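You operate a simulated robot arm through the tools that you are given. There is no shell and no other tool. Be economical: measure what you need, move in short steps, check, and stop when the job is done.

You run a simulated two-armed robot. Do the job below in one go: nothing can be reset, and whatever is moved stays where it is left.

Task
Box the gel pack the packing list names and tape the carton shut.
Fine: into the spares carton, both flaps down, brown tape pressed across the seam; the other tapes stay on the rack.

The check looks at the end state, three seconds after you hand in, the way a careful person would. Anything else that was tipped, shoved, dropped, spilled or broken makes it a failure.

Robot
Two 7-joint arms with two-finger parallel grippers on one trunk, on a base that drives. Base frame: it is fixed to the floor where the robot stands at the start and does not move with it; the origin is under the middle of the robot, x ahead of it, y to its left, z up; the surface under the hand at the start is at about z = 0.76. Lengths are in m, angles in degrees, forces in N, time in s.
The left shoulder is at the start at [0.08, 0.131, 0.947], the right one opposite. With the tool pointing down near the work surface each hand reaches from about 0.4 to 0.86 m from the robot's upright axis, wherever it stands, measured 20 degrees to its own side. Places, roughly: box [0.6, 0.2, 0.8]; spares carton plain flap [0.5, 0.2, 1]; spares carton seam [0.6, 0.3, 0.9]; spares carton striped flap [0.7, 0.2, 1]. Payload 1.57 kg a hand.
The TCP of each hand is the grasp point between the finger pads, 0.03 m short of the fingertips. In the tool frame z runs along the fingers and y along their closing line. Largest opening 0.11 m; finger width 0.024, thickness 0.012; the body of the gripper, 0.048 by 0.112 m, starts 0.078 m behind the TCP.
Orientation is that of the tool frame in the base frame, as [roll, pitch, yaw] about the fixed x, y, z axes, in that order (R = Rz(yaw) Ry(pitch) Rx(roll)). With the fingers straight down and closing along the base's y, the tool's x points along the base's -x, its y along +y and its z along -z.

Tools
- The arms move only by the tool drive_tool. It takes "left_series", "right_series" or both (then of equal length, played together; a hand with none holds still); each is a list of rows, each an object of numbers (a shift or turn left out is 0, a gripper value left out holds the last): "gripper": the finger opening in m, from 0 to 0.11; "tx", "ty", "tz": the shift along the base's x, y, z in m; "ax", "ay", "az": the turn, a rotation vector about the base's x, y, z in degrees. In form: [{"gripper": .., "tx": .., "ty": .., "tz": .., "ax": .., "ay": .., "az": ..}, ...]. A call has 1 to 20 rows; each row shifts and turns the commanded pose from where the row before left it. Each row takes 0.2 s and may step no farther than 0.05 m and 8.6 degrees from the row before; otherwise, or with a gripper value out of range, the whole call is refused. A pose out of reach is approached as far as the arm can. The call stops where the force on the tool passes 50 N (or 10 N more than at its start, if that is more) or the arm is blocked; 0.2 s more then pass. Each finger travels about 0.108 m/s and halts on what it meets, pressing with about 32 N; the grip force reading is that of the motor and also rises with nothing between the fingers. The clock runs only during rows and for 0.2 s after the last one: add rows that do not move to give the fingers time. The reply holds the time, the measured pose of the TCP, the force on the tool along the base axes, the opening and the grip force, in the units named above and with some noise, with the torque about the TCP (base axes, N m) and any sound that the robot's microphone picked up.
- Cameras (640 x 400 px; columns grow to the right, rows downward): "scene" is now at [-0.0553, 0.027, 1.4208]; the picture's right is [0.30, -0.95, 0.00], its down [-0.54, -0.17, -0.83] and it looks along [0.79, 0.25, -0.56] (base axes); focal length 273 px, centre (320, 200). "left" rides on the left gripper at [0.07, -0.016, -0.141] in its tool frame; the picture's right is [0.23, 0.97, 0.00], its down [-0.86, 0.20, -0.48] and it looks along [-0.47, 0.11, 0.88] (tool axes); focal length 222 px, centre (320, 200). "right" rides on the right gripper at [0.07, 0.016, -0.141] in its tool frame; the picture's right is [-0.23, 0.97, 0.00], its down [-0.86, -0.20, -0.48] and it looks along [-0.47, -0.11, 0.88] (tool axes); focal length 222 px, centre (320, 200). There is no depth. A picture from a camera that has moved, and an enlarged one, comes with that camera's place and axes in the base frame and with its lens.
- snapshot(camera): a new picture of that camera. The clock stands still meanwhile.
- steer(legs): drives the robot by 1 to 6 legs, each [ahead, left, turn to the left] in m, m and degrees, along the robot's own axes; the way and the turn of a leg run together, so that a leg with both is an arc; at most 1.5 m and 180 degrees a leg. The arms and the cameras ride along, it lands a little off, and it stops where it bumps. It gives what a move gives.
- aim_head(pan, tilt): turns the head with the scene camera to pan (to the left, within 109 degrees either way) and tilt (down, from -29 to 69), counted from straight ahead of the robot. It gives what a move gives.
- inspect(camera, box): a new picture of the part [left, top, right, bottom] of that camera's present view, enlarged. The clock stands still meanwhile.
- finish_job(): hands the job in; it is judged then, once.

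Work in short steps. Places have to be worked out from the pictures, the camera data and where the tool is seen: move nearer, look again, correct. Check each grasp and each placing, and mend what went wrong. You have 120 turns and 88 pictures in all, those below and enlarged ones among them. Open the grippers and draw the arms clear of the work before you hand the job in, unless the task says otherwise; then end with one line.

The tools are called by a JSON object that holds its "method" and its "body". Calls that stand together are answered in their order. drive_tool: Moves the arms, as the interface text tells. Its arguments: {"type":"object","properties":{"left_series":{"type":"array"},"right_series":{"type":"array"}},"required":[]} The other tools are called the same way: steer (legs) drives the base; aim_head (pan, tilt) turns the head that bears the scene camera; snapshot (camera) takes a picture; inspect (camera, box) takes an enlarged picture of a part of a camera's view; finish_job () hands the job in.

At the start:

```text
time: 0.0
left_position: [0.3478, 0.3758, 1.1777]
left_tcp_rot: [-180.0, 0.0, -179.9]
left_wrist_force: [1.3, -0.2, 0.5]
left_moment: [0.03, 0.0, 0.03]
left_gripper_width: 0.1101
left_grip_force: 0.0
right_position: [0.5094, -0.054, 1.1723]
right_tcp_rot: [-179.8, 0.1, 180.0]
right_wrist_force: [-0.2, 0.6, -0.3]
right_moment: [-0.02, 0.05, 0.0]
right_gripper_width: 0.1098
right_grip_force: 0.1
robot x, y, heading: [0.0034, 0.0009, 0.0]
head pan, tilt: [17.6, 34.3]
```

scene: 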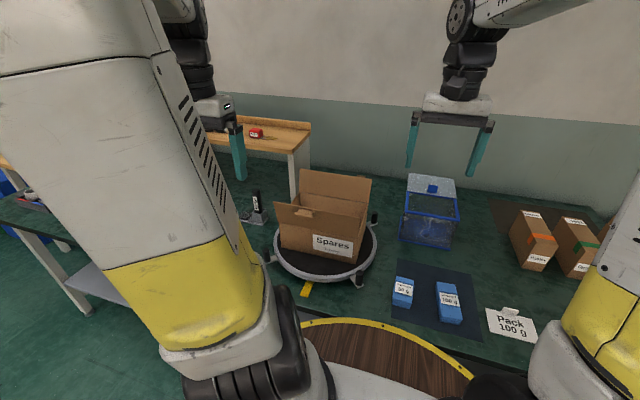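
right: 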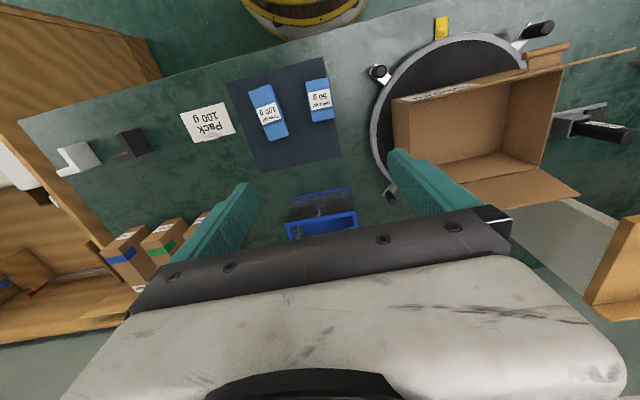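
left: 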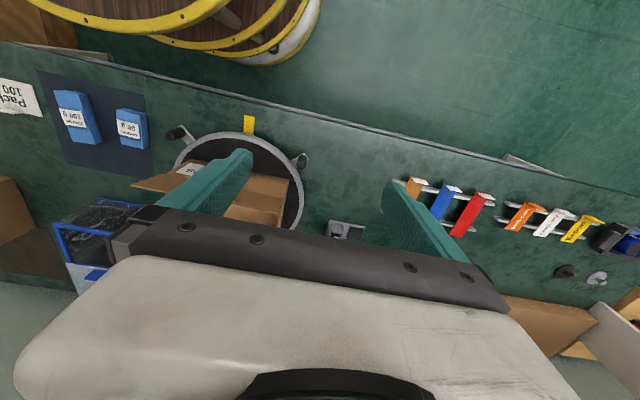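

The list card seems to say "Pack 100 g"; I look closer at the packs, the card and the tape rack.

{"method": "inspect", "body": {"camera": "scene", "box": [380, 260, 560, 372]}}

{"method": "inspect", "body": {"camera": "scene", "box": [230, 150, 470, 300]}}

{"method": "inspect", "body": {"camera": "left", "box": [320, 150, 640, 350]}}

{"method": "inspect", "body": {"camera": "right", "box": [360, 0, 640, 220]}}

```text
3.56 times, centred on (470, 316) of scene
camera zoom: at [-0.0553, 0.027, 1.4208], right [0.3, -0.95, 0.0], down [-0.54, -0.17, -0.83], along [0.79, 0.25, -0.56], focal length 971 px, centre (-213, -212)
```

zoom: 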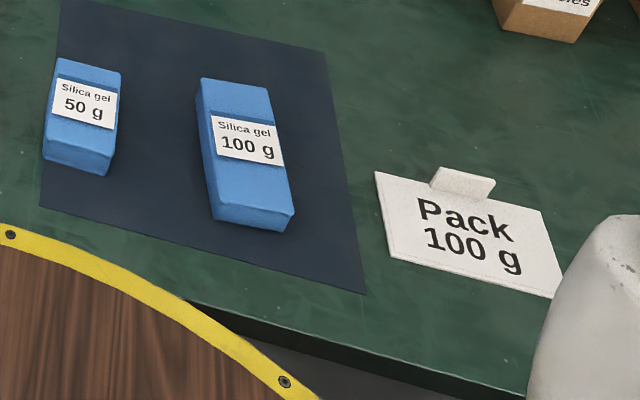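

```text
2.67 times, centred on (350, 225) of scene
camera zoom: at [-0.0553, 0.027, 1.4208], right [0.3, -0.95, 0.0], down [-0.54, -0.17, -0.83], along [0.79, 0.25, -0.56], focal length 728 px, centre (240, 133)
```

zoom: 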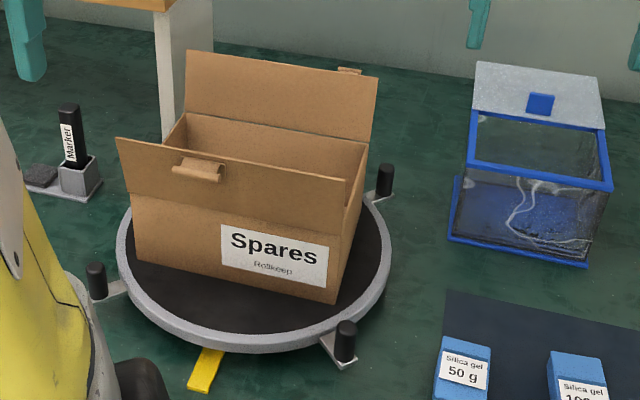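

```text
2.00 times, centred on (480, 250) of left
camera zoom: at [0.277, 0.36, 1.3207], right [-0.23, 0.97, 0.0], down [0.86, 0.2, 0.48], along [0.47, 0.11, -0.88], focal length 444 px, centre (0, 100)
```

zoom: 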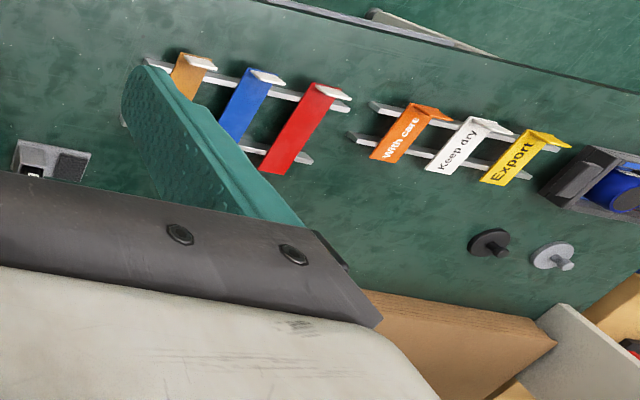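

```text
1.82 times, centred on (500, 110) of right
camera zoom: at [0.4392, -0.0382, 1.3129], right [0.23, 0.97, 0.0], down [0.86, -0.2, 0.48], along [0.47, -0.11, -0.88], focal length 404 px, centre (-7, 364)
```

zoom: 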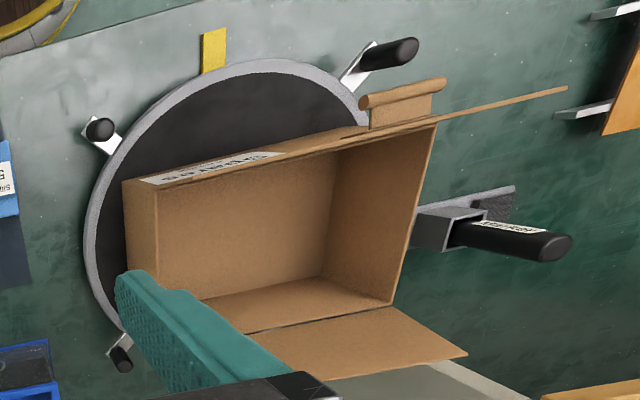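

The pack wanted is the 100 g one, near [0.474, -0.166]; its long side runs about along x. I move the right hand above it and look.

{"method": "drive_tool", "body": {"right_series": [{"gripper": 0.11, "tx": -0.012, "ty": -0.037, "tz": -0.03}, {"tx": -0.012, "ty": -0.037, "tz": -0.03}, {"tx": -0.011, "ty": -0.038, "tz": -0.03}, {"tz": -0.045}, {"tz": -0.045}, {}]}}

{"method": "snapshot", "body": {"camera": "right"}}

{"method": "snapshot", "body": {"camera": "scene"}}

```text
time: 1.4
left_position: [0.3469, 0.3765, 1.1778]
left_tcp_rot: [180.0, 0.0, 180.0]
left_wrist_force: [-0.6, -0.8, -0.2]
left_moment: [0.01, 0.0, 0.02]
left_gripper_width: 0.1102
left_grip_force: 0.0
right_position: [0.4729, -0.1655, 0.9934]
right_tcp_rot: [180.0, -0.1, 180.0]
right_wrist_force: [0.2, 0.4, -0.7]
right_moment: [0.03, -0.01, -0.04]
right_gripper_width: 0.1099
right_grip_force: 0.0
robot x, y, heading: [-0.002, 0.0002, 0.0]
head pan, tilt: [17.6, 34.3]
```

```text
80 pictures are left
camera right: at [0.4037, -0.1488, 1.1342], right [0.23, 0.97, 0.0], down [0.85, -0.2, 0.48], along [0.47, -0.11, -0.88], focal length 222 px, centre (320, 200)
```

right: 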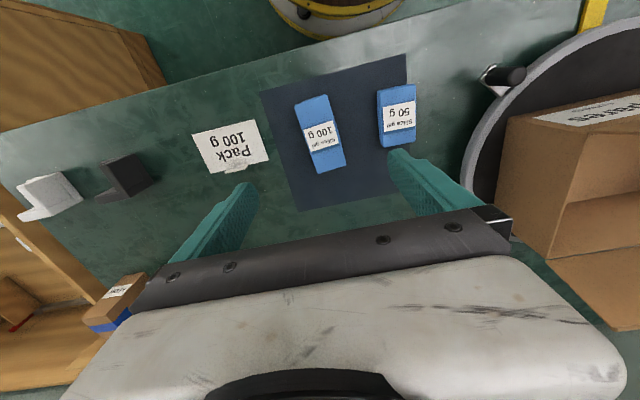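

```text
79 pictures are left
camera scene: at [-0.0554, 0.027, 1.4208], right [0.3, -0.95, 0.0], down [-0.54, -0.17, -0.83], along [0.79, 0.25, -0.56], focal length 273 px, centre (320, 200)
```

scene: 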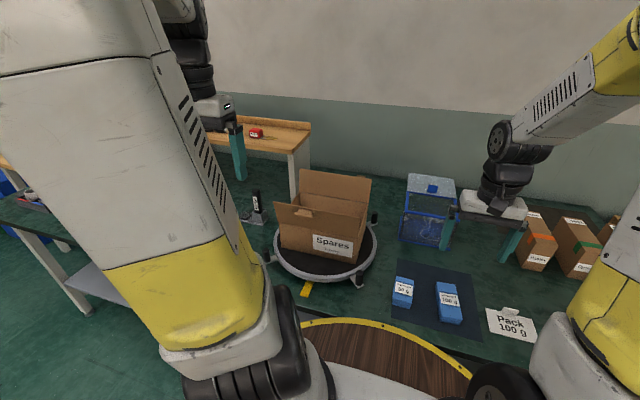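

The pack centre works out to [0.476, -0.163], turned about +5°. I narrow the fingers a bit, turn, and come down in two stages.

{"method": "drive_tool", "body": {"right_series": [{"gripper": 0.085, "tx": 0.003, "ty": 0.002, "az": 5, "tz": -0.04}, {"tz": -0.05}, {"tz": -0.04}, {"tz": -0.02}, {}]}}

{"method": "snapshot", "body": {"camera": "right"}}

```text
time: 2.6
left_position: [0.347, 0.3768, 1.1774]
left_tcp_rot: [-180.0, 0.0, -180.0]
left_wrist_force: [0.0, -0.1, 0.5]
left_moment: [0.03, 0.0, 0.02]
left_gripper_width: 0.11
left_grip_force: 0.1
right_position: [0.4767, -0.1651, 0.8416]
right_tcp_rot: [179.9, -0.1, -174.9]
right_wrist_force: [-0.1, -0.3, -0.2]
right_moment: [0.0, 0.0, 0.01]
right_gripper_width: 0.0847
right_grip_force: 0.1
robot x, y, heading: [0.0041, -0.0008, 0.0]
head pan, tilt: [17.6, 34.3]
```

```text
78 pictures are left
camera right: at [0.4054, -0.1546, 0.9829], right [0.14, 0.99, 0.0], down [0.87, -0.12, 0.48], along [0.47, -0.07, -0.88], focal length 222 px, centre (320, 200)
```

right: 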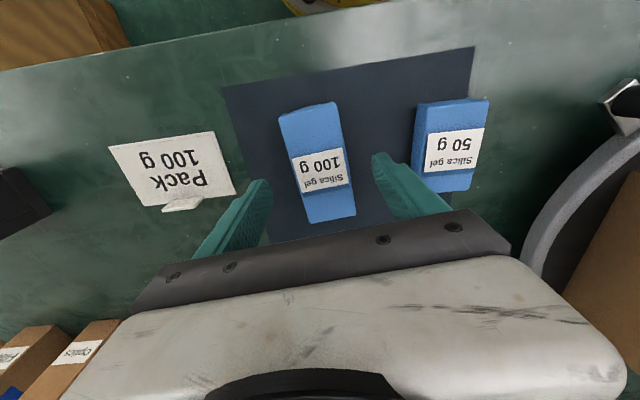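

The fingers straddle the pack with room to the 50 g one. I go down and close.

{"method": "drive_tool", "body": {"right_series": [{"tx": -0.004, "tz": -0.025}, {"tz": -0.015}, {"tz": -0.006}, {"gripper": 0.03}, {"gripper": 0.02}, {}, {}]}}

{"method": "snapshot", "body": {"camera": "right"}}

```text
time: 4.2
left_position: [0.3474, 0.377, 1.179]
left_tcp_rot: [180.0, 0.0, -180.0]
left_wrist_force: [0.5, 0.4, 0.5]
left_moment: [-0.03, 0.02, -0.01]
left_gripper_width: 0.1099
left_grip_force: 0.2
right_position: [0.4724, -0.1655, 0.7976]
right_tcp_rot: [-180.0, -0.1, -175.0]
right_wrist_force: [0.1, 0.3, -0.7]
right_moment: [-0.01, -0.02, 0.01]
right_gripper_width: 0.053
right_grip_force: 31.9
robot x, y, heading: [-0.0, 0.0019, -0.0]
head pan, tilt: [17.6, 34.3]
```

```text
77 pictures are left
camera right: at [0.4018, -0.1545, 0.9378], right [0.14, 0.99, 0.0], down [0.87, -0.12, 0.48], along [0.47, -0.07, -0.88], focal length 222 px, centre (320, 200)
```

right: 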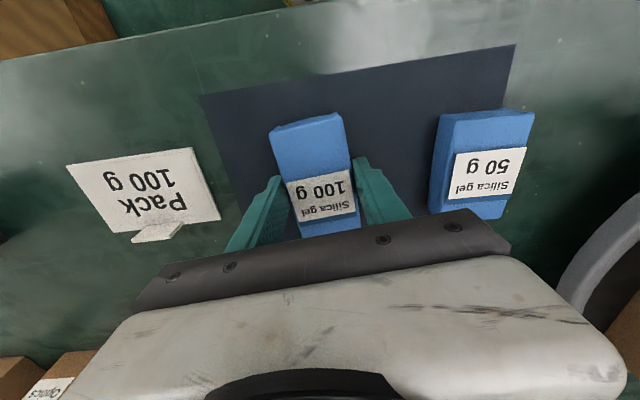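

Gripped at 0.053 m. I lift straight up while the left hand moves a bit out to the left to leave room.

{"method": "drive_tool", "body": {"right_series": [{"tz": 0.03}, {"tz": 0.05}, {"tz": 0.05}, {"tz": 0.05}, {"tz": 0.05}, {"tz": 0.05}, {"tz": 0.05}, {"tz": 0.05}, {}], "left_series": [{}, {"ty": 0.03}, {"ty": 0.03}, {"ty": 0.03}, {"ty": 0.03}, {"ty": 0.03}, {}, {}, {}]}}

{"method": "snapshot", "body": {"camera": "right"}}

{"method": "snapshot", "body": {"camera": "left"}}

```text
time: 6.2
left_position: [0.3475, 0.5269, 1.1783]
left_tcp_rot: [180.0, 0.1, 180.0]
left_wrist_force: [-0.2, 0.2, 0.3]
left_moment: [0.03, 0.01, -0.03]
left_gripper_width: 0.1101
left_grip_force: 0.1
right_position: [0.4722, -0.166, 1.1787]
right_tcp_rot: [-179.9, -0.1, -175.0]
right_wrist_force: [0.6, 0.9, -0.1]
right_moment: [-0.03, 0.01, 0.03]
right_gripper_width: 0.02
right_grip_force: 0.1
robot x, y, heading: [-0.003, -0.0018, 0.4]
head pan, tilt: [17.6, 34.3]
```

```text
76 pictures are left
camera right: at [0.4012, -0.1552, 1.3186], right [0.14, 0.99, 0.0], down [0.87, -0.12, 0.48], along [0.47, -0.07, -0.88], focal length 222 px, centre (320, 200)
```

right: 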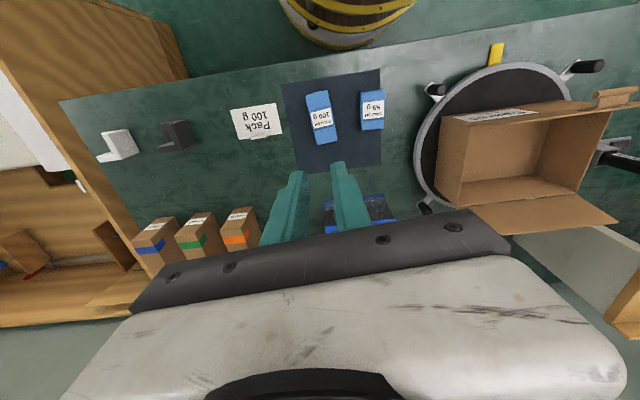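

```text
75 pictures are left
camera left: at [0.2769, 0.5103, 1.3203], right [-0.23, 0.97, 0.0], down [0.86, 0.2, 0.48], along [0.47, 0.11, -0.88], focal length 222 px, centre (320, 200)
```

left: 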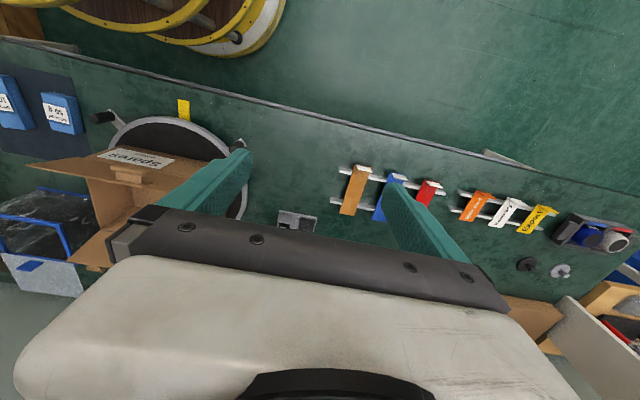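

The pack slipped out and is back where it lay. I inspect it to see its thickness and place.

{"method": "inspect", "body": {"camera": "scene", "box": [380, 260, 500, 335]}}

{"method": "inspect", "body": {"camera": "right", "box": [220, 60, 420, 185]}}

```text
5.33 times, centred on (440, 298) of scene
camera zoom: at [-0.0553, 0.027, 1.4208], right [0.3, -0.95, 0.0], down [-0.54, -0.17, -0.83], along [0.79, 0.25, -0.56], focal length 1457 px, centre (-320, -320)
```

zoom: 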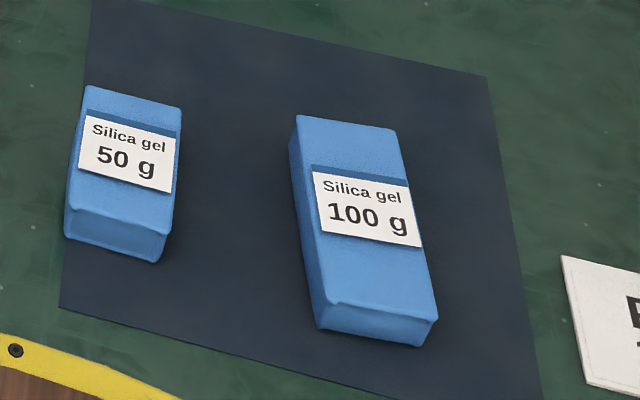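

```text
3.20 times, centred on (320, 122) of right
camera zoom: at [0.4012, -0.1552, 1.3186], right [0.14, 0.99, 0.0], down [0.87, -0.12, 0.48], along [0.47, -0.07, -0.88], focal length 711 px, centre (320, 448)
```

zoom: 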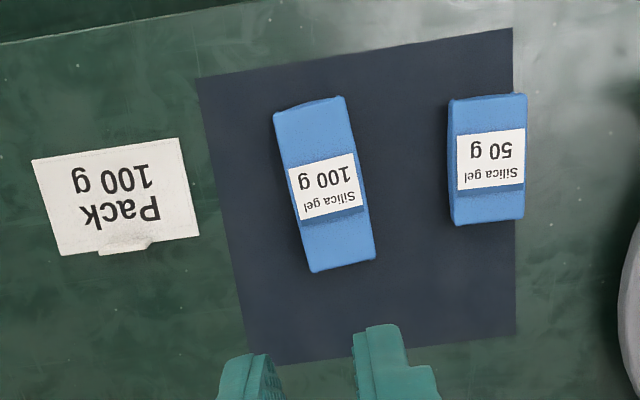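

The pack is thin (about 0.025 m), so the tips barely held its rounded sides. I go back down in small steps until near the mat.

{"method": "drive_tool", "body": {"right_series": [{"gripper": 0.085, "tz": -0.05, "tx": 0.002, "ty": 0.001}, {"tz": -0.05}, {"tz": -0.05}, {"tz": -0.05}, {"tz": -0.05}, {"tz": -0.05}, {"tz": -0.04}, {"tz": -0.03}, {"tz": -0.01}, {"tz": -0.004}, {"tz": -0.003}, {}]}}

```text
time: 8.8
left_position: [0.3458, 0.5267, 1.1775]
left_tcp_rot: [-179.9, 0.0, -180.0]
left_wrist_force: [-1.2, 0.9, -0.5]
left_moment: [-0.04, 0.0, 0.01]
left_gripper_width: 0.1103
left_grip_force: 0.1
right_position: [0.4748, -0.1656, 0.7898]
right_tcp_rot: [-180.0, 0.0, -175.0]
right_wrist_force: [-5.1, -1.2, 39.4]
right_moment: [1.36, 0.66, 0.28]
right_gripper_width: 0.0846
right_grip_force: 0.1
robot x, y, heading: [0.002, 0.0016, -0.1]
head pan, tilt: [17.6, 34.3]
```

The tips touch the table at TCP z ≈ 0.790. I back up 2 mm, close, and lift a little to test.

{"method": "drive_tool", "body": {"right_series": [{"tz": 0.004}, {"gripper": 0.03}, {"gripper": 0.0}, {}, {}, {"tz": 0.01}, {"tz": 0.015}, {"tz": 0.02}, {"tz": 0.02}, {}]}}

{"method": "snapshot", "body": {"camera": "right"}}

```text
time: 11.0
left_position: [0.3477, 0.5261, 1.178]
left_tcp_rot: [179.9, 0.0, 180.0]
left_wrist_force: [0.0, 0.3, 0.2]
left_moment: [-0.03, -0.01, -0.01]
left_gripper_width: 0.1101
left_grip_force: 0.0
right_position: [0.4743, -0.1637, 0.8586]
right_tcp_rot: [179.9, -0.1, -174.9]
right_wrist_force: [0.2, 0.4, -0.9]
right_moment: [0.02, 0.0, 0.0]
right_gripper_width: 0.0534
right_grip_force: 32.0
robot x, y, heading: [0.0009, 0.0005, -0.0]
head pan, tilt: [17.6, 34.3]
```

```text
72 pictures are left
camera right: at [0.404, -0.1523, 0.9992], right [0.14, 0.99, 0.0], down [0.87, -0.12, 0.48], along [0.47, -0.07, -0.88], focal length 222 px, centre (320, 200)
```

right: 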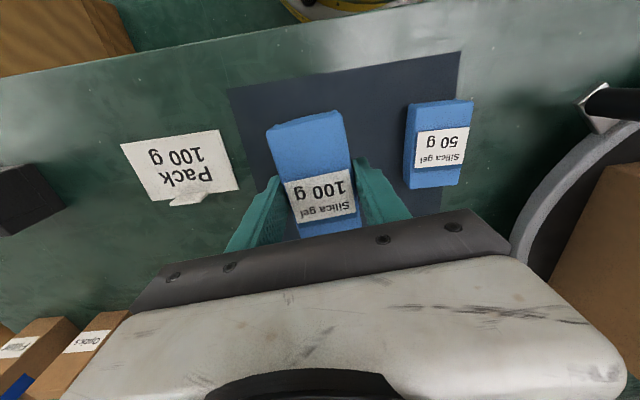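

Now it is held and rises with the hand. I lift on more gently to about 1.12 and check.

{"method": "drive_tool", "body": {"right_series": [{"tz": 0.02}, {"tz": 0.03}, {"tz": 0.03}, {"tz": 0.03}, {"tz": 0.03}, {"tz": 0.03}, {"tz": 0.03}, {"tz": 0.03}, {"tz": 0.03}, {"tz": 0.02}, {}]}}

{"method": "snapshot", "body": {"camera": "right"}}

{"method": "inspect", "body": {"camera": "scene", "box": [230, 130, 550, 330]}}

```text
time: 13.4
left_position: [0.3468, 0.5262, 1.1775]
left_tcp_rot: [-180.0, 0.1, -180.0]
left_wrist_force: [0.0, -0.1, 0.3]
left_moment: [-0.02, 0.02, 0.02]
left_gripper_width: 0.1101
left_grip_force: 0.0
right_position: [0.4729, -0.1642, 1.1392]
right_tcp_rot: [-180.0, 0.0, -175.1]
right_wrist_force: [-0.4, -0.4, -1.4]
right_moment: [-0.01, -0.03, -0.05]
right_gripper_width: 0.0532
right_grip_force: 32.4
robot x, y, heading: [0.0021, 0.0014, -0.1]
head pan, tilt: [17.6, 34.3]
```

```text
71 pictures are left
camera right: at [0.4018, -0.1528, 1.2802], right [0.14, 0.99, 0.0], down [0.87, -0.12, 0.48], along [0.47, -0.07, -0.88], focal length 222 px, centre (320, 200)
```

right: 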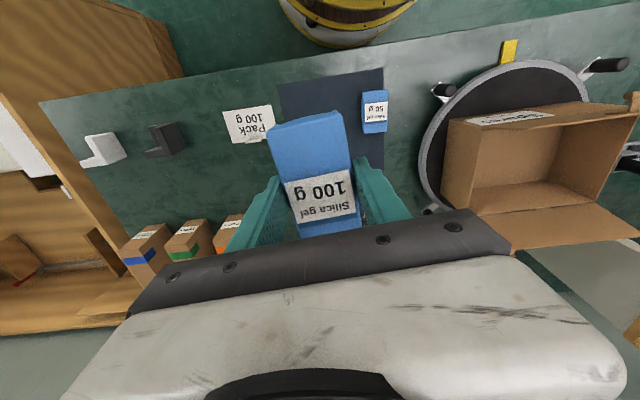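

```text
2.00 times, centred on (390, 230) of scene
camera zoom: at [-0.0553, 0.027, 1.4208], right [0.3, -0.95, 0.0], down [-0.54, -0.17, -0.83], along [0.79, 0.25, -0.56], focal length 546 px, centre (180, 140)
```

zoom: 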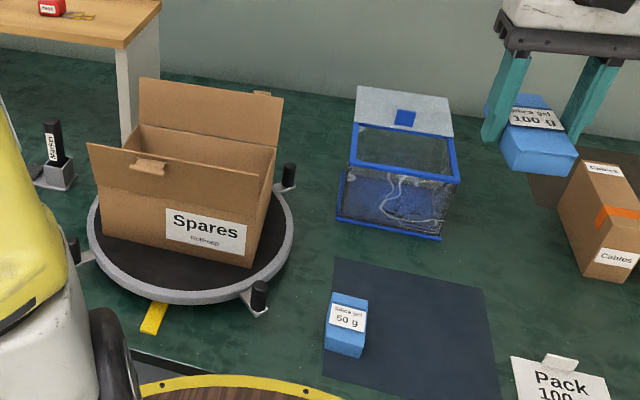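

The pack is held firmly. I raise the hand further and swing it toward the carton to see the opening and flap heights.

{"method": "drive_tool", "body": {"right_series": [{"tz": 0.03, "ty": 0.02}, {"tz": 0.03, "ty": 0.03}, {"tz": 0.03, "ty": 0.03}, {"tz": 0.01, "ty": 0.035, "az": -2.5}, {"ty": 0.035, "az": -2.5}, {"ty": 0.03}, {"ty": 0.03}, {"ty": 0.02}, {}]}}

{"method": "snapshot", "body": {"camera": "right"}}

{"method": "inspect", "body": {"camera": "scene", "box": [250, 150, 410, 250]}}

```text
time: 15.4
left_position: [0.3465, 0.5267, 1.1788]
left_tcp_rot: [-180.0, 0.0, -180.0]
left_wrist_force: [-0.6, 0.3, 0.0]
left_moment: [0.0, 0.01, 0.03]
left_gripper_width: 0.1102
left_grip_force: 0.1
right_position: [0.4751, 0.0666, 1.2392]
right_tcp_rot: [-179.9, 0.0, 179.9]
right_wrist_force: [0.2, 0.5, -0.4]
right_moment: [0.01, -0.01, 0.04]
right_gripper_width: 0.0531
right_grip_force: 31.7
robot x, y, heading: [-0.0017, -0.0042, 0.1]
head pan, tilt: [17.6, 34.3]
```

```text
69 pictures are left
camera right: at [0.4054, 0.0836, 1.3791], right [0.23, 0.97, 0.0], down [0.86, -0.2, 0.48], along [0.47, -0.11, -0.88], focal length 222 px, centre (320, 200)
```

right: 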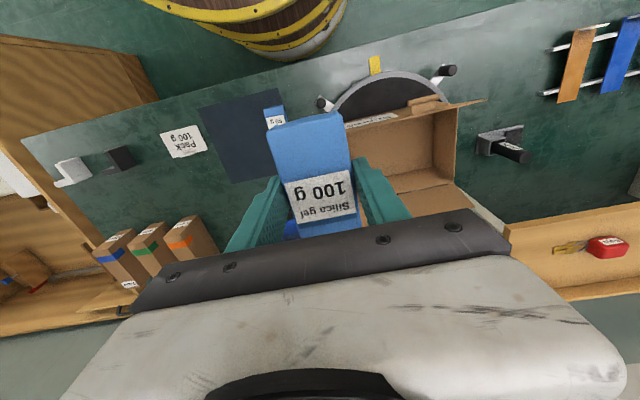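

```text
4.00 times, centred on (330, 200) of scene
camera zoom: at [-0.0553, 0.0271, 1.4208], right [0.3, -0.95, 0.0], down [-0.54, -0.17, -0.83], along [0.79, 0.25, -0.56], focal length 1092 px, centre (280, 200)
```

zoom: 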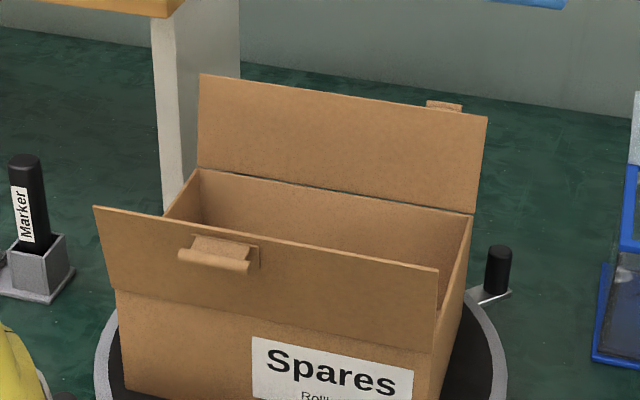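

The carton works out as x 0.54–0.72, y 0.10–0.345, rim at z ≈ 0.89, flaps nearly upright to z ≈ 0.98. I move over its middle [0.635, 0.222] at height.

{"method": "drive_tool", "body": {"right_series": [{"tx": 0.02, "ty": 0.02}, {"tx": 0.03, "ty": 0.03}, {"tx": 0.03, "ty": 0.03}, {"tx": 0.03, "ty": 0.03}, {"tx": 0.03, "ty": 0.03}, {"tx": 0.02, "ty": 0.016}, {"tz": -0.03}, {"tz": -0.04}, {"tz": -0.03}, {}]}}

{"method": "snapshot", "body": {"camera": "right"}}

{"method": "snapshot", "body": {"camera": "scene"}}

```text
time: 17.6
left_position: [0.3467, 0.5271, 1.1778]
left_tcp_rot: [-180.0, 0.0, 180.0]
left_wrist_force: [-0.1, -0.2, -0.2]
left_moment: [0.03, -0.01, -0.01]
left_gripper_width: 0.1098
left_grip_force: 0.0
right_position: [0.6076, 0.201, 1.1378]
right_tcp_rot: [-180.0, 0.0, 179.9]
right_wrist_force: [0.3, 0.5, -1.2]
right_moment: [0.01, 0.03, -0.01]
right_gripper_width: 0.0531
right_grip_force: 31.7
right hand out of reach, approached as far as the arm can: row 5, 6
robot x, y, heading: [-0.0002, 0.0003, 0.1]
head pan, tilt: [17.6, 34.3]
```

```text
67 pictures are left
camera right: at [0.5381, 0.2176, 1.2783], right [0.23, 0.97, 0.0], down [0.85, -0.2, 0.48], along [0.47, -0.11, -0.88], focal length 222 px, centre (320, 200)
```

right: 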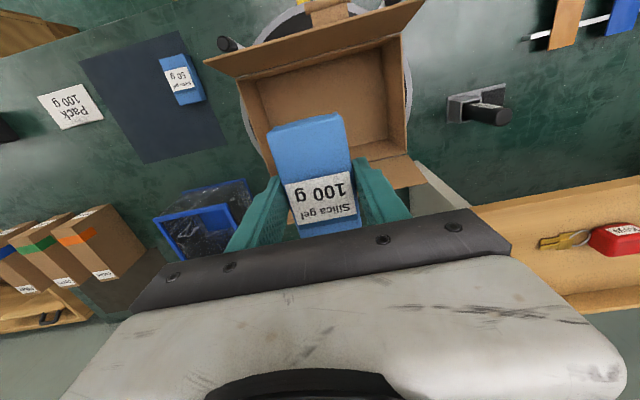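

```text
66 pictures are left
camera scene: at [-0.0552, 0.0271, 1.4208], right [0.3, -0.95, 0.0], down [-0.54, -0.17, -0.83], along [0.79, 0.25, -0.56], focal length 273 px, centre (320, 200)
```

scene: 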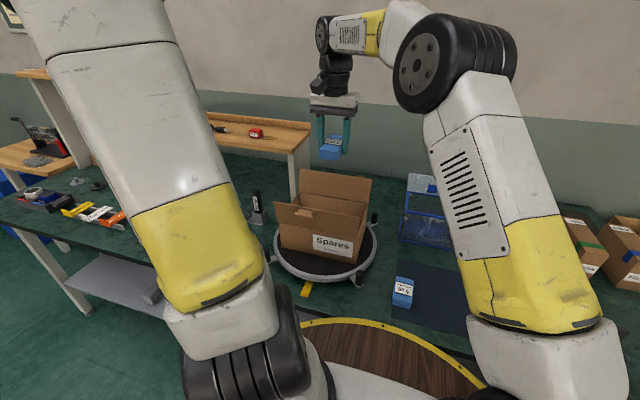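

Two views put the carton centre near [0.617, 0.22]. The reach limit eases as I descend; I correct x and go down to just above the flaps, then re-check.

{"method": "drive_tool", "body": {"right_series": [{"tx": -0.017, "ty": -0.002, "tz": -0.03}, {"tz": -0.03}, {"tz": -0.03}, {}]}}

{"method": "snapshot", "body": {"camera": "right"}}

```text
time: 18.6
left_position: [0.3473, 0.5266, 1.1774]
left_tcp_rot: [-180.0, 0.0, -179.9]
left_wrist_force: [0.7, 0.3, 0.6]
left_moment: [0.01, -0.05, -0.03]
left_gripper_width: 0.11
left_grip_force: 0.1
right_position: [0.5909, 0.1979, 1.0486]
right_tcp_rot: [-179.9, -0.1, 179.9]
right_wrist_force: [-0.3, -0.8, -0.9]
right_moment: [0.03, 0.01, -0.01]
right_gripper_width: 0.0536
right_grip_force: 31.8
robot x, y, heading: [0.0014, 0.0015, 0.1]
head pan, tilt: [17.6, 34.3]
```

```text
65 pictures are left
camera right: at [0.5208, 0.2149, 1.189], right [0.23, 0.97, 0.0], down [0.86, -0.2, 0.48], along [0.47, -0.11, -0.88], focal length 222 px, centre (320, 200)
```

right: 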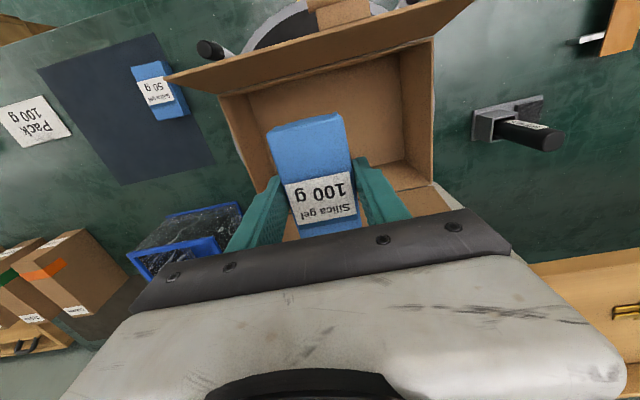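

The hand camera puts the rim at x 0.51–0.69, y 0.094–0.343. I shift +0.014, +0.022 and descend into the carton to TCP z ≈ 0.86.

{"method": "drive_tool", "body": {"right_series": [{"tx": 0.007, "ty": 0.011, "tz": -0.03}, {"tx": 0.007, "ty": 0.011, "tz": -0.02}, {"tz": -0.03}, {"tz": -0.03}, {"tz": -0.03}, {"tz": -0.03}, {"tz": -0.02}, {}]}}

{"method": "snapshot", "body": {"camera": "right"}}

{"method": "inspect", "body": {"camera": "scene", "box": [250, 90, 410, 290]}}

```text
time: 20.4
left_position: [0.347, 0.5261, 1.1775]
left_tcp_rot: [-179.9, 0.0, -179.9]
left_wrist_force: [1.0, 0.1, -0.1]
left_moment: [0.01, 0.0, 0.0]
left_gripper_width: 0.11
left_grip_force: 0.2
right_position: [0.6037, 0.2209, 0.8595]
right_tcp_rot: [179.9, 0.1, -179.9]
right_wrist_force: [-0.4, -0.7, -0.6]
right_moment: [0.01, 0.02, 0.02]
right_gripper_width: 0.0533
right_grip_force: 31.3
robot x, y, heading: [0.0003, 0.001, -0.1]
head pan, tilt: [17.6, 34.3]
```

```text
64 pictures are left
camera right: at [0.5344, 0.2373, 0.9994], right [0.23, 0.97, 0.0], down [0.86, -0.2, 0.48], along [0.47, -0.11, -0.88], focal length 222 px, centre (320, 200)
```

right: 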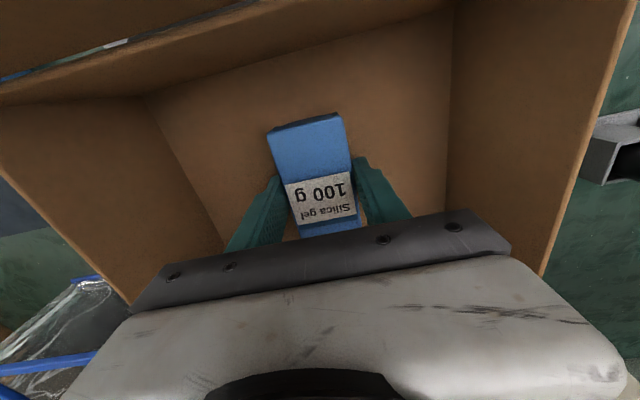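

```text
2.00 times, centred on (330, 190) of scene
camera zoom: at [-0.0552, 0.0271, 1.4208], right [0.3, -0.95, 0.0], down [-0.54, -0.17, -0.83], along [0.79, 0.25, -0.56], focal length 546 px, centre (300, 220)
```

zoom: 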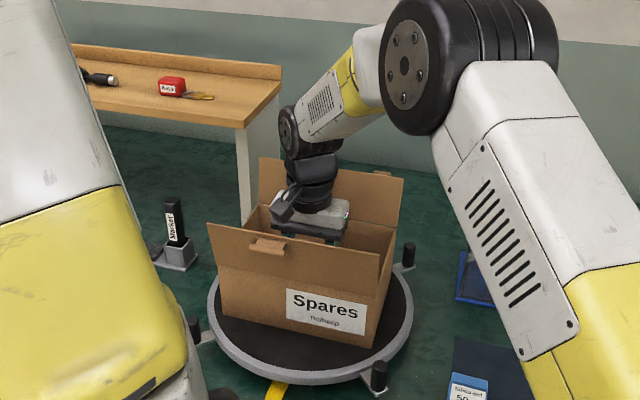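

Pack is within the carton, clear of walls. I ease it down in small steps toward the carton floor.

{"method": "drive_tool", "body": {"right_series": [{"tz": -0.015}, {"tz": -0.01}, {"tz": -0.007}, {"tz": -0.004}, {}]}}

```text
time: 21.1
left_position: [0.3474, 0.5268, 1.1786]
left_tcp_rot: [180.0, -0.1, 179.9]
left_wrist_force: [0.5, 0.2, 0.4]
left_moment: [-0.01, -0.01, 0.02]
left_gripper_width: 0.11
left_grip_force: 0.1
right_position: [0.6052, 0.2207, 0.84]
right_tcp_rot: [179.9, 0.3, -180.0]
right_wrist_force: [-4.1, -3.3, 10.3]
right_moment: [-0.49, 0.31, -0.13]
right_gripper_width: 0.0531
right_grip_force: 32.2
robot x, y, heading: [0.0018, 0.0038, -0.0]
head pan, tilt: [17.6, 34.3]
stopped in row 3 (right hand): the force on the tool passed its limit at 61 N (the readings are from after the stop); the commanded pose is now the measured one
```

Contact at TCP z 0.84: the pack is on the carton floor. I open and back out straight up.

{"method": "drive_tool", "body": {"right_series": [{"gripper": 0.07, "tz": 0.001}, {"gripper": 0.085}, {}, {"tz": 0.02}, {"tz": 0.03}, {"tz": 0.03}, {}]}}

{"method": "snapshot", "body": {"camera": "right"}}

```text
time: 22.7
left_position: [0.3475, 0.5267, 1.1774]
left_tcp_rot: [179.9, 0.0, -179.9]
left_wrist_force: [-0.4, -0.2, 0.0]
left_moment: [0.01, 0.0, -0.01]
left_gripper_width: 0.11
left_grip_force: 0.0
right_position: [0.6044, 0.2201, 0.9196]
right_tcp_rot: [179.9, 0.2, -179.9]
right_wrist_force: [-0.1, 1.0, 0.6]
right_moment: [-0.02, 0.02, 0.0]
right_gripper_width: 0.0851
right_grip_force: 0.1
robot x, y, heading: [-0.0006, -0.0005, 0.3]
head pan, tilt: [17.6, 34.3]
```

```text
62 pictures are left
camera right: at [0.5352, 0.2373, 1.0599], right [0.23, 0.97, 0.0], down [0.85, -0.2, 0.48], along [0.47, -0.11, -0.88], focal length 222 px, centre (320, 200)
```

right: 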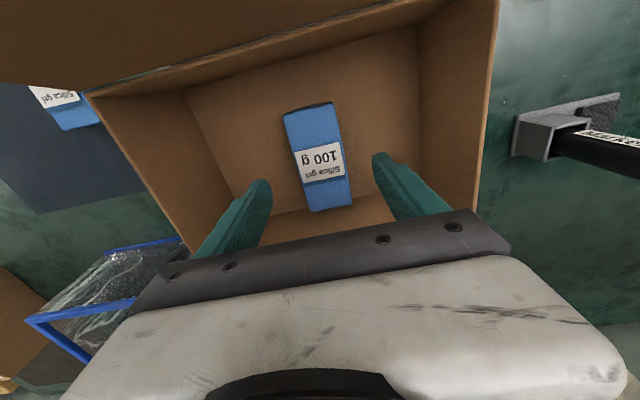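

The pack lies flat in the carton, released. I lift the right hand out, draw it back to the right, and bring the left hand (fingers closed) up over the carton.

{"method": "drive_tool", "body": {"right_series": [{"tz": 0.04}, {"tz": 0.05}, {"tz": 0.05}, {"tz": 0.04}, {"ty": -0.05, "tx": -0.02}, {"ty": -0.05, "tx": -0.03}, {"ty": -0.05, "tx": -0.04}, {"ty": -0.05, "tx": -0.04}, {"ty": -0.05}, {"ty": -0.02}, {}, {}, {}, {}], "left_series": [{"gripper": 0.0}, {}, {}, {}, {}, {"ty": -0.03}, {"tx": 0.03, "ty": -0.04}, {"tx": 0.04, "ty": -0.04}, {"tx": 0.04, "ty": -0.04}, {"tx": 0.04, "ty": -0.04}, {"tx": 0.04, "ty": -0.04}, {"tx": 0.04, "ty": -0.04}, {"tx": 0.02, "ty": -0.03, "tz": -0.03}, {}]}}

{"method": "snapshot", "body": {"camera": "left"}}

{"method": "snapshot", "body": {"camera": "scene"}}

```text
refused: row 5 steps farther than a row can; nothing moved
```

```text
61 pictures are left
camera left: at [0.277, 0.5102, 1.3203], right [-0.23, 0.97, 0.0], down [0.86, 0.2, 0.48], along [0.47, 0.11, -0.88], focal length 222 px, centre (320, 200)
```

left: 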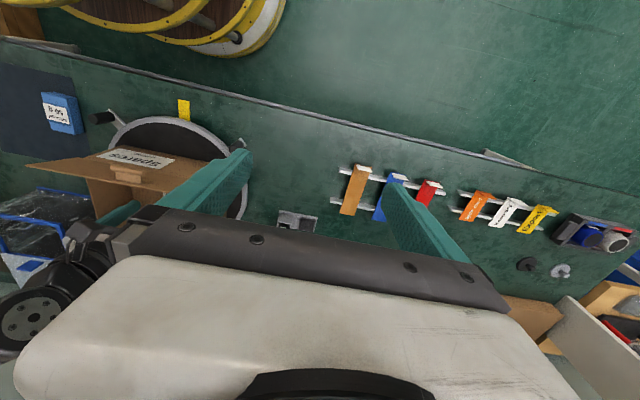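

```text
60 pictures are left
camera scene: at [-0.0553, 0.027, 1.4208], right [0.3, -0.95, 0.0], down [-0.54, -0.17, -0.83], along [0.79, 0.25, -0.56], focal length 273 px, centre (320, 200)
```

scene: 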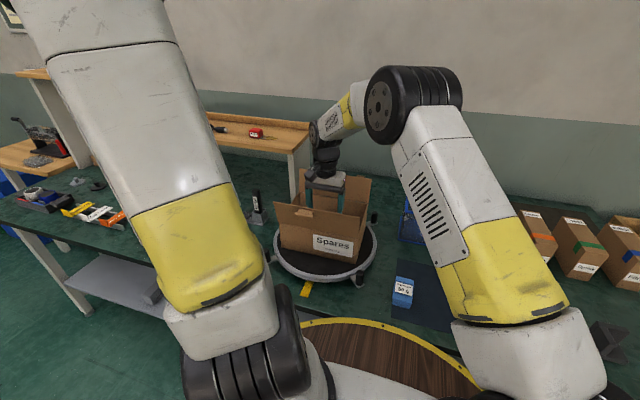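

A row was too long, nothing moved; the same move with shorter steps, right hand first.

{"method": "drive_tool", "body": {"right_series": [{"tz": 0.04}, {"tz": 0.045}, {"tz": 0.045}, {"tz": 0.04}, {"ty": -0.04, "tx": -0.02}, {"ty": -0.04, "tx": -0.025}, {"ty": -0.04, "tx": -0.025}, {"ty": -0.04, "tx": -0.025}, {"ty": -0.04, "tx": -0.025}, {"ty": -0.04}, {}], "left_series": [{"gripper": 0.0}, {}, {}, {}, {}, {}, {}, {}, {"tx": 0.03, "ty": -0.03}, {"tx": 0.03, "ty": -0.03}, {}]}}

{"method": "drive_tool", "body": {"left_series": [{"tx": 0.03, "ty": -0.035}, {"tx": 0.03, "ty": -0.035}, {"tx": 0.03, "ty": -0.035}, {"tx": 0.03, "ty": -0.035}, {"tx": 0.03, "ty": -0.03}, {"tx": 0.02, "ty": -0.02}, {"tx": 0.02, "tz": -0.03}, {"tx": 0.02, "tz": -0.03}, {}]}}

{"method": "snapshot", "body": {"camera": "left"}}

```text
time: 25.1
left_position: [0.4055, 0.4666, 1.1776]
left_tcp_rot: [-180.0, 0.0, -180.0]
left_wrist_force: [0.2, 0.1, -0.6]
left_moment: [0.03, -0.02, -0.05]
left_gripper_width: 0.0
left_grip_force: 21.8
right_position: [0.4879, -0.0195, 1.0907]
right_tcp_rot: [179.9, 0.1, -180.0]
right_wrist_force: [-0.6, 0.5, -0.1]
right_moment: [0.0, 0.01, -0.01]
right_gripper_width: 0.0852
right_grip_force: 0.1
robot x, y, heading: [-0.0006, 0.0006, -0.2]
head pan, tilt: [17.6, 34.3]
```

```text
time: 27.1
left_position: [0.6164, 0.277, 1.1185]
left_tcp_rot: [180.0, -0.1, -180.0]
left_wrist_force: [0.0, 0.3, 0.2]
left_moment: [-0.02, -0.02, 0.01]
left_gripper_width: 0.0
left_grip_force: 20.8
right_position: [0.4885, -0.0192, 1.0918]
right_tcp_rot: [179.9, 0.2, -179.9]
right_wrist_force: [-0.3, 0.6, 0.3]
right_moment: [0.0, -0.02, 0.02]
right_gripper_width: 0.0849
right_grip_force: 0.1
robot x, y, heading: [0.0005, -0.0001, -0.1]
head pan, tilt: [17.6, 34.3]
```

```text
59 pictures are left
camera left: at [0.5457, 0.2595, 1.2607], right [-0.23, 0.97, 0.0], down [0.85, 0.2, 0.48], along [0.47, 0.11, -0.88], focal length 222 px, centre (320, 200)
```

left: 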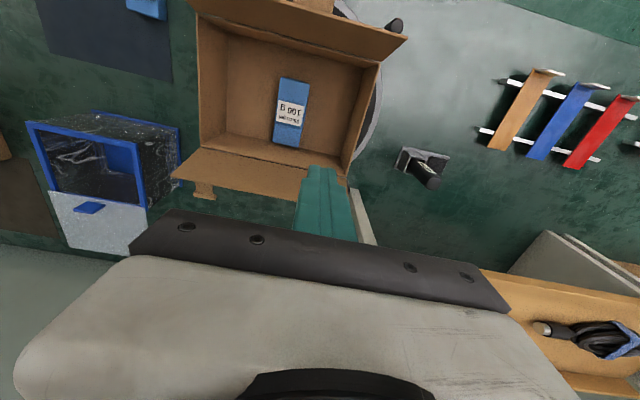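

The far flap's top edge is at about x 0.70, z 1.0 (its tab at the low-y end). I cross over at TCP z 1.09 to x ≈ 0.75, y ≈ 0.215, then go down behind it.

{"method": "drive_tool", "body": {"left_series": [{"tx": 0.03, "ty": -0.02, "tz": -0.01}, {"tx": 0.03, "ty": -0.02, "tz": -0.01}, {"tx": 0.03, "ty": -0.02}, {"tx": 0.03}, {"tx": 0.014}, {}]}}

{"method": "snapshot", "body": {"camera": "left"}}

{"method": "inspect", "body": {"camera": "scene", "box": [250, 90, 410, 290]}}

```text
time: 28.5
left_position: [0.7504, 0.2154, 1.0977]
left_tcp_rot: [179.9, 0.0, -180.0]
left_wrist_force: [0.7, 0.1, 0.5]
left_moment: [0.01, -0.02, -0.02]
left_gripper_width: 0.0
left_grip_force: 21.7
right_position: [0.4877, -0.0183, 1.0921]
right_tcp_rot: [179.9, 0.2, -180.0]
right_wrist_force: [0.0, 0.0, 0.0]
right_moment: [0.0, -0.03, -0.01]
right_gripper_width: 0.0848
right_grip_force: 0.0
robot x, y, heading: [-0.0015, -0.0001, 0.0]
head pan, tilt: [17.6, 34.3]
```

```text
58 pictures are left
camera left: at [0.6808, 0.1991, 1.2405], right [-0.23, 0.97, 0.0], down [0.86, 0.2, 0.48], along [0.47, 0.11, -0.88], focal length 222 px, centre (320, 200)
```

left: 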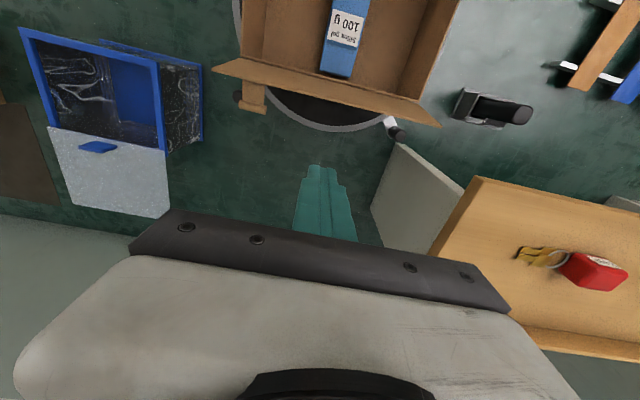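

```text
2.00 times, centred on (330, 190) of scene
camera zoom: at [-0.0553, 0.0269, 1.4208], right [0.3, -0.95, 0.0], down [-0.54, -0.17, -0.83], along [0.79, 0.25, -0.56], focal length 546 px, centre (300, 220)
```

zoom: 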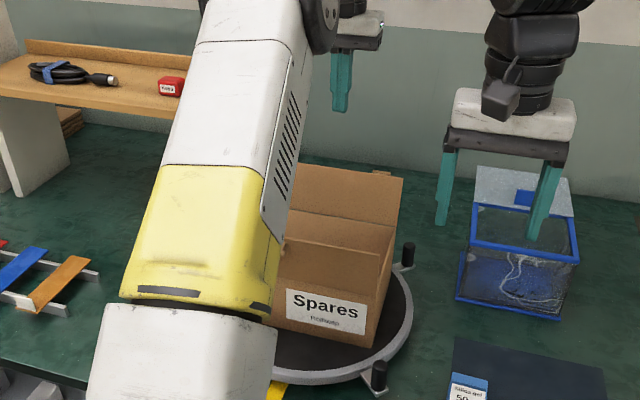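

Clear behind the flap. I lower the closed fingers to tip z ≈ 0.98 and sweep toward the robot along the flap's arc.

{"method": "drive_tool", "body": {"left_series": [{"tz": -0.04}, {"tz": -0.04}, {"tz": -0.01, "tx": -0.02}, {"tx": -0.02}, {"tx": -0.015}, {"tx": -0.015}, {"tx": -0.014, "tz": -0.003}, {"tx": -0.012, "tz": -0.009}, {"tx": -0.012, "tz": -0.01}, {}]}}

{"method": "snapshot", "body": {"camera": "left"}}

{"method": "inspect", "body": {"camera": "scene", "box": [250, 90, 410, 290]}}

```text
time: 30.7
left_position: [0.6436, 0.218, 0.9845]
left_tcp_rot: [-179.9, 0.0, 180.0]
left_wrist_force: [0.0, -0.1, 0.5]
left_moment: [-0.01, 0.01, 0.0]
left_gripper_width: 0.0003
left_grip_force: 20.8
right_position: [0.4872, -0.0194, 1.0909]
right_tcp_rot: [179.9, 0.2, -180.0]
right_wrist_force: [-1.1, 0.1, 0.0]
right_moment: [0.01, 0.02, -0.01]
right_gripper_width: 0.0851
right_grip_force: 0.0
robot x, y, heading: [0.0026, -0.0014, 0.0]
head pan, tilt: [17.6, 34.3]
```

```text
56 pictures are left
camera left: at [0.574, 0.2008, 1.1269], right [-0.23, 0.97, 0.0], down [0.86, 0.2, 0.48], along [0.47, 0.11, -0.88], focal length 222 px, centre (320, 200)
```

left: 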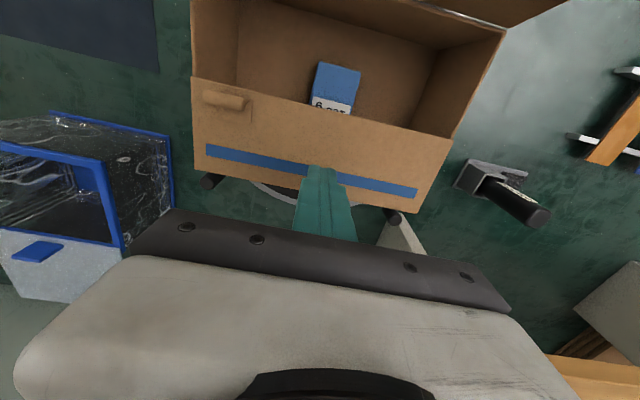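

```text
2.00 times, centred on (330, 190) of scene
camera zoom: at [-0.0553, 0.0269, 1.4208], right [0.3, -0.95, 0.0], down [-0.54, -0.17, -0.83], along [0.79, 0.25, -0.56], focal length 546 px, centre (300, 220)
```

zoom: 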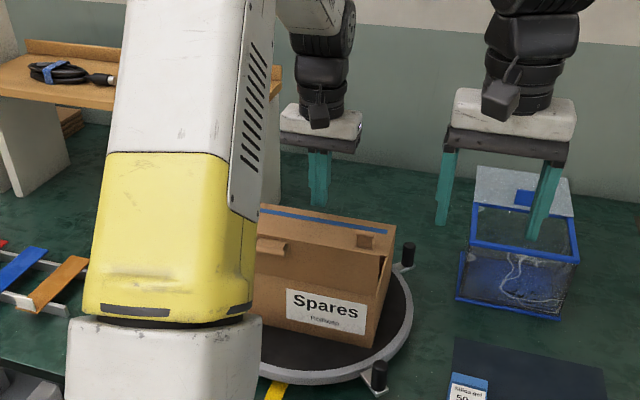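

The striped flap is folding over without resistance. I keep pressing it down gently to flat.

{"method": "drive_tool", "body": {"left_series": [{"tx": -0.004, "tz": -0.012}, {"tx": -0.002, "tz": -0.01}, {"tz": -0.008}, {"tz": -0.005}, {"tz": -0.003}, {}]}}

{"method": "snapshot", "body": {"camera": "left"}}

```text
time: 32.1
left_position: [0.637, 0.2172, 0.9462]
left_tcp_rot: [180.0, 0.0, 179.9]
left_wrist_force: [0.5, -0.6, 0.1]
left_moment: [0.01, 0.03, 0.0]
left_gripper_width: 0.0
left_grip_force: 21.0
right_position: [0.4872, -0.0194, 1.091]
right_tcp_rot: [-180.0, 0.3, -179.9]
right_wrist_force: [-0.6, -0.8, 0.4]
right_moment: [-0.01, -0.01, -0.01]
right_gripper_width: 0.0848
right_grip_force: 0.1
robot x, y, heading: [0.0024, 0.0001, 0.2]
head pan, tilt: [17.6, 34.3]
```

```text
54 pictures are left
camera left: at [0.5674, 0.2007, 1.09], right [-0.23, 0.97, 0.0], down [0.86, 0.2, 0.48], along [0.47, 0.11, -0.88], focal length 222 px, centre (320, 200)
```

left: 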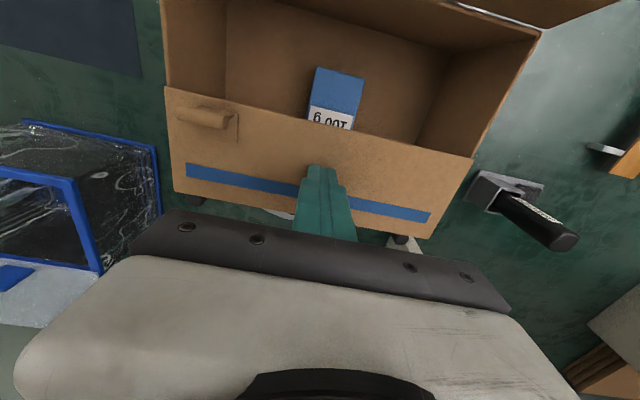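

The flap now measures flat (edge at x ≈ 0.597, the carton's middle). I lift the left hand to see if it stays down.

{"method": "drive_tool", "body": {"left_series": [{"tz": 0.03}, {"tz": 0.04}, {"tz": 0.04}, {"tx": -0.04}, {"tx": -0.03}, {}, {}]}}

{"method": "snapshot", "body": {"camera": "left"}}

```text
time: 33.7
left_position: [0.5654, 0.2199, 1.057]
left_tcp_rot: [180.0, 0.0, -180.0]
left_wrist_force: [0.7, -0.3, -0.5]
left_moment: [0.0, 0.0, -0.01]
left_gripper_width: 0.0
left_grip_force: 21.4
right_position: [0.4869, -0.0192, 1.0911]
right_tcp_rot: [180.0, 0.2, 179.9]
right_wrist_force: [0.1, -0.2, -0.3]
right_moment: [-0.02, -0.01, -0.02]
right_gripper_width: 0.085
right_grip_force: 0.0
robot x, y, heading: [-0.0001, 0.0043, 0.1]
head pan, tilt: [17.6, 34.3]
```

```text
53 pictures are left
camera left: at [0.4955, 0.2035, 1.1997], right [-0.23, 0.97, 0.0], down [0.86, 0.2, 0.48], along [0.47, 0.11, -0.88], focal length 222 px, centre (320, 200)
```

left: 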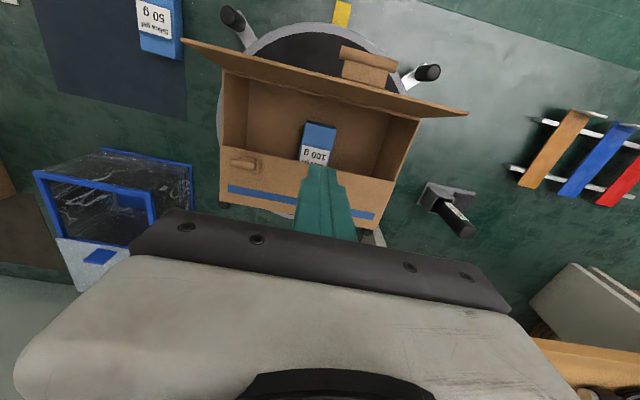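

The striped flap stays. Now the near plain flap: its tab is at y ≈ 0.235–0.26, so I push at y ≈ 0.19. I cross over the flap to the robot side and come down.

{"method": "drive_tool", "body": {"left_series": [{"tz": 0.025, "ty": -0.015}, {"tx": -0.04, "ty": -0.015}, {"tx": -0.045}, {"tx": -0.04}, {"tz": -0.035}, {"tz": -0.035}, {}]}}

{"method": "snapshot", "body": {"camera": "left"}}

{"method": "inspect", "body": {"camera": "scene", "box": [250, 90, 410, 290]}}

```text
time: 35.3
left_position: [0.4407, 0.1853, 1.011]
left_tcp_rot: [-180.0, -0.1, -180.0]
left_wrist_force: [-1.0, -0.2, 0.4]
left_moment: [-0.01, -0.03, 0.0]
left_gripper_width: 0.0
left_grip_force: 21.4
right_position: [0.4868, -0.02, 1.0912]
right_tcp_rot: [179.9, 0.2, -180.0]
right_wrist_force: [-0.4, -0.6, -0.2]
right_moment: [0.03, 0.0, -0.02]
right_gripper_width: 0.0848
right_grip_force: 0.1
robot x, y, heading: [0.0022, -0.0023, 0.0]
head pan, tilt: [17.6, 34.3]
```

```text
52 pictures are left
camera left: at [0.3702, 0.1696, 1.1541], right [-0.23, 0.97, 0.0], down [0.85, 0.2, 0.48], along [0.47, 0.11, -0.88], focal length 222 px, centre (320, 200)
```

left: 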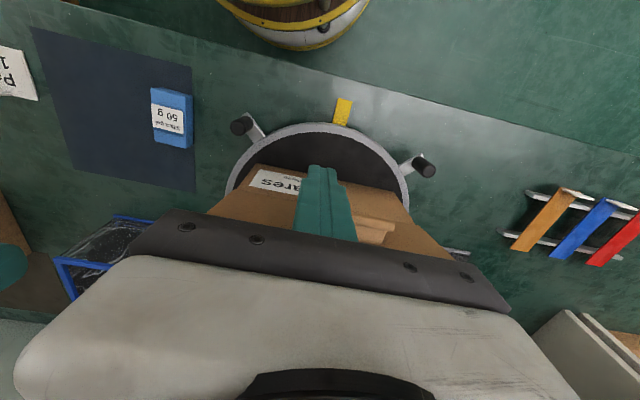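

```text
2.00 times, centred on (330, 190) of scene
camera zoom: at [-0.0554, 0.0269, 1.4208], right [0.3, -0.95, 0.0], down [-0.54, -0.17, -0.83], along [0.79, 0.25, -0.56], focal length 546 px, centre (300, 220)
```

zoom: 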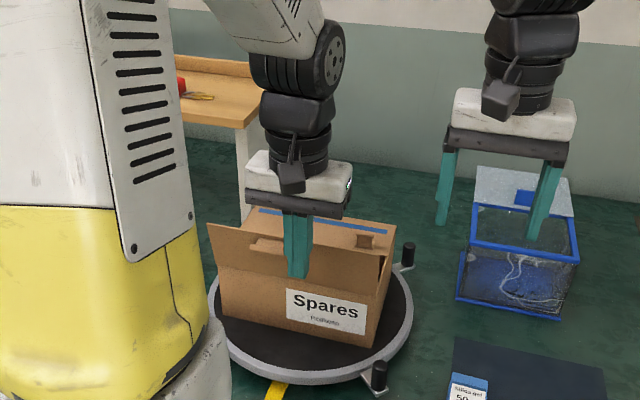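

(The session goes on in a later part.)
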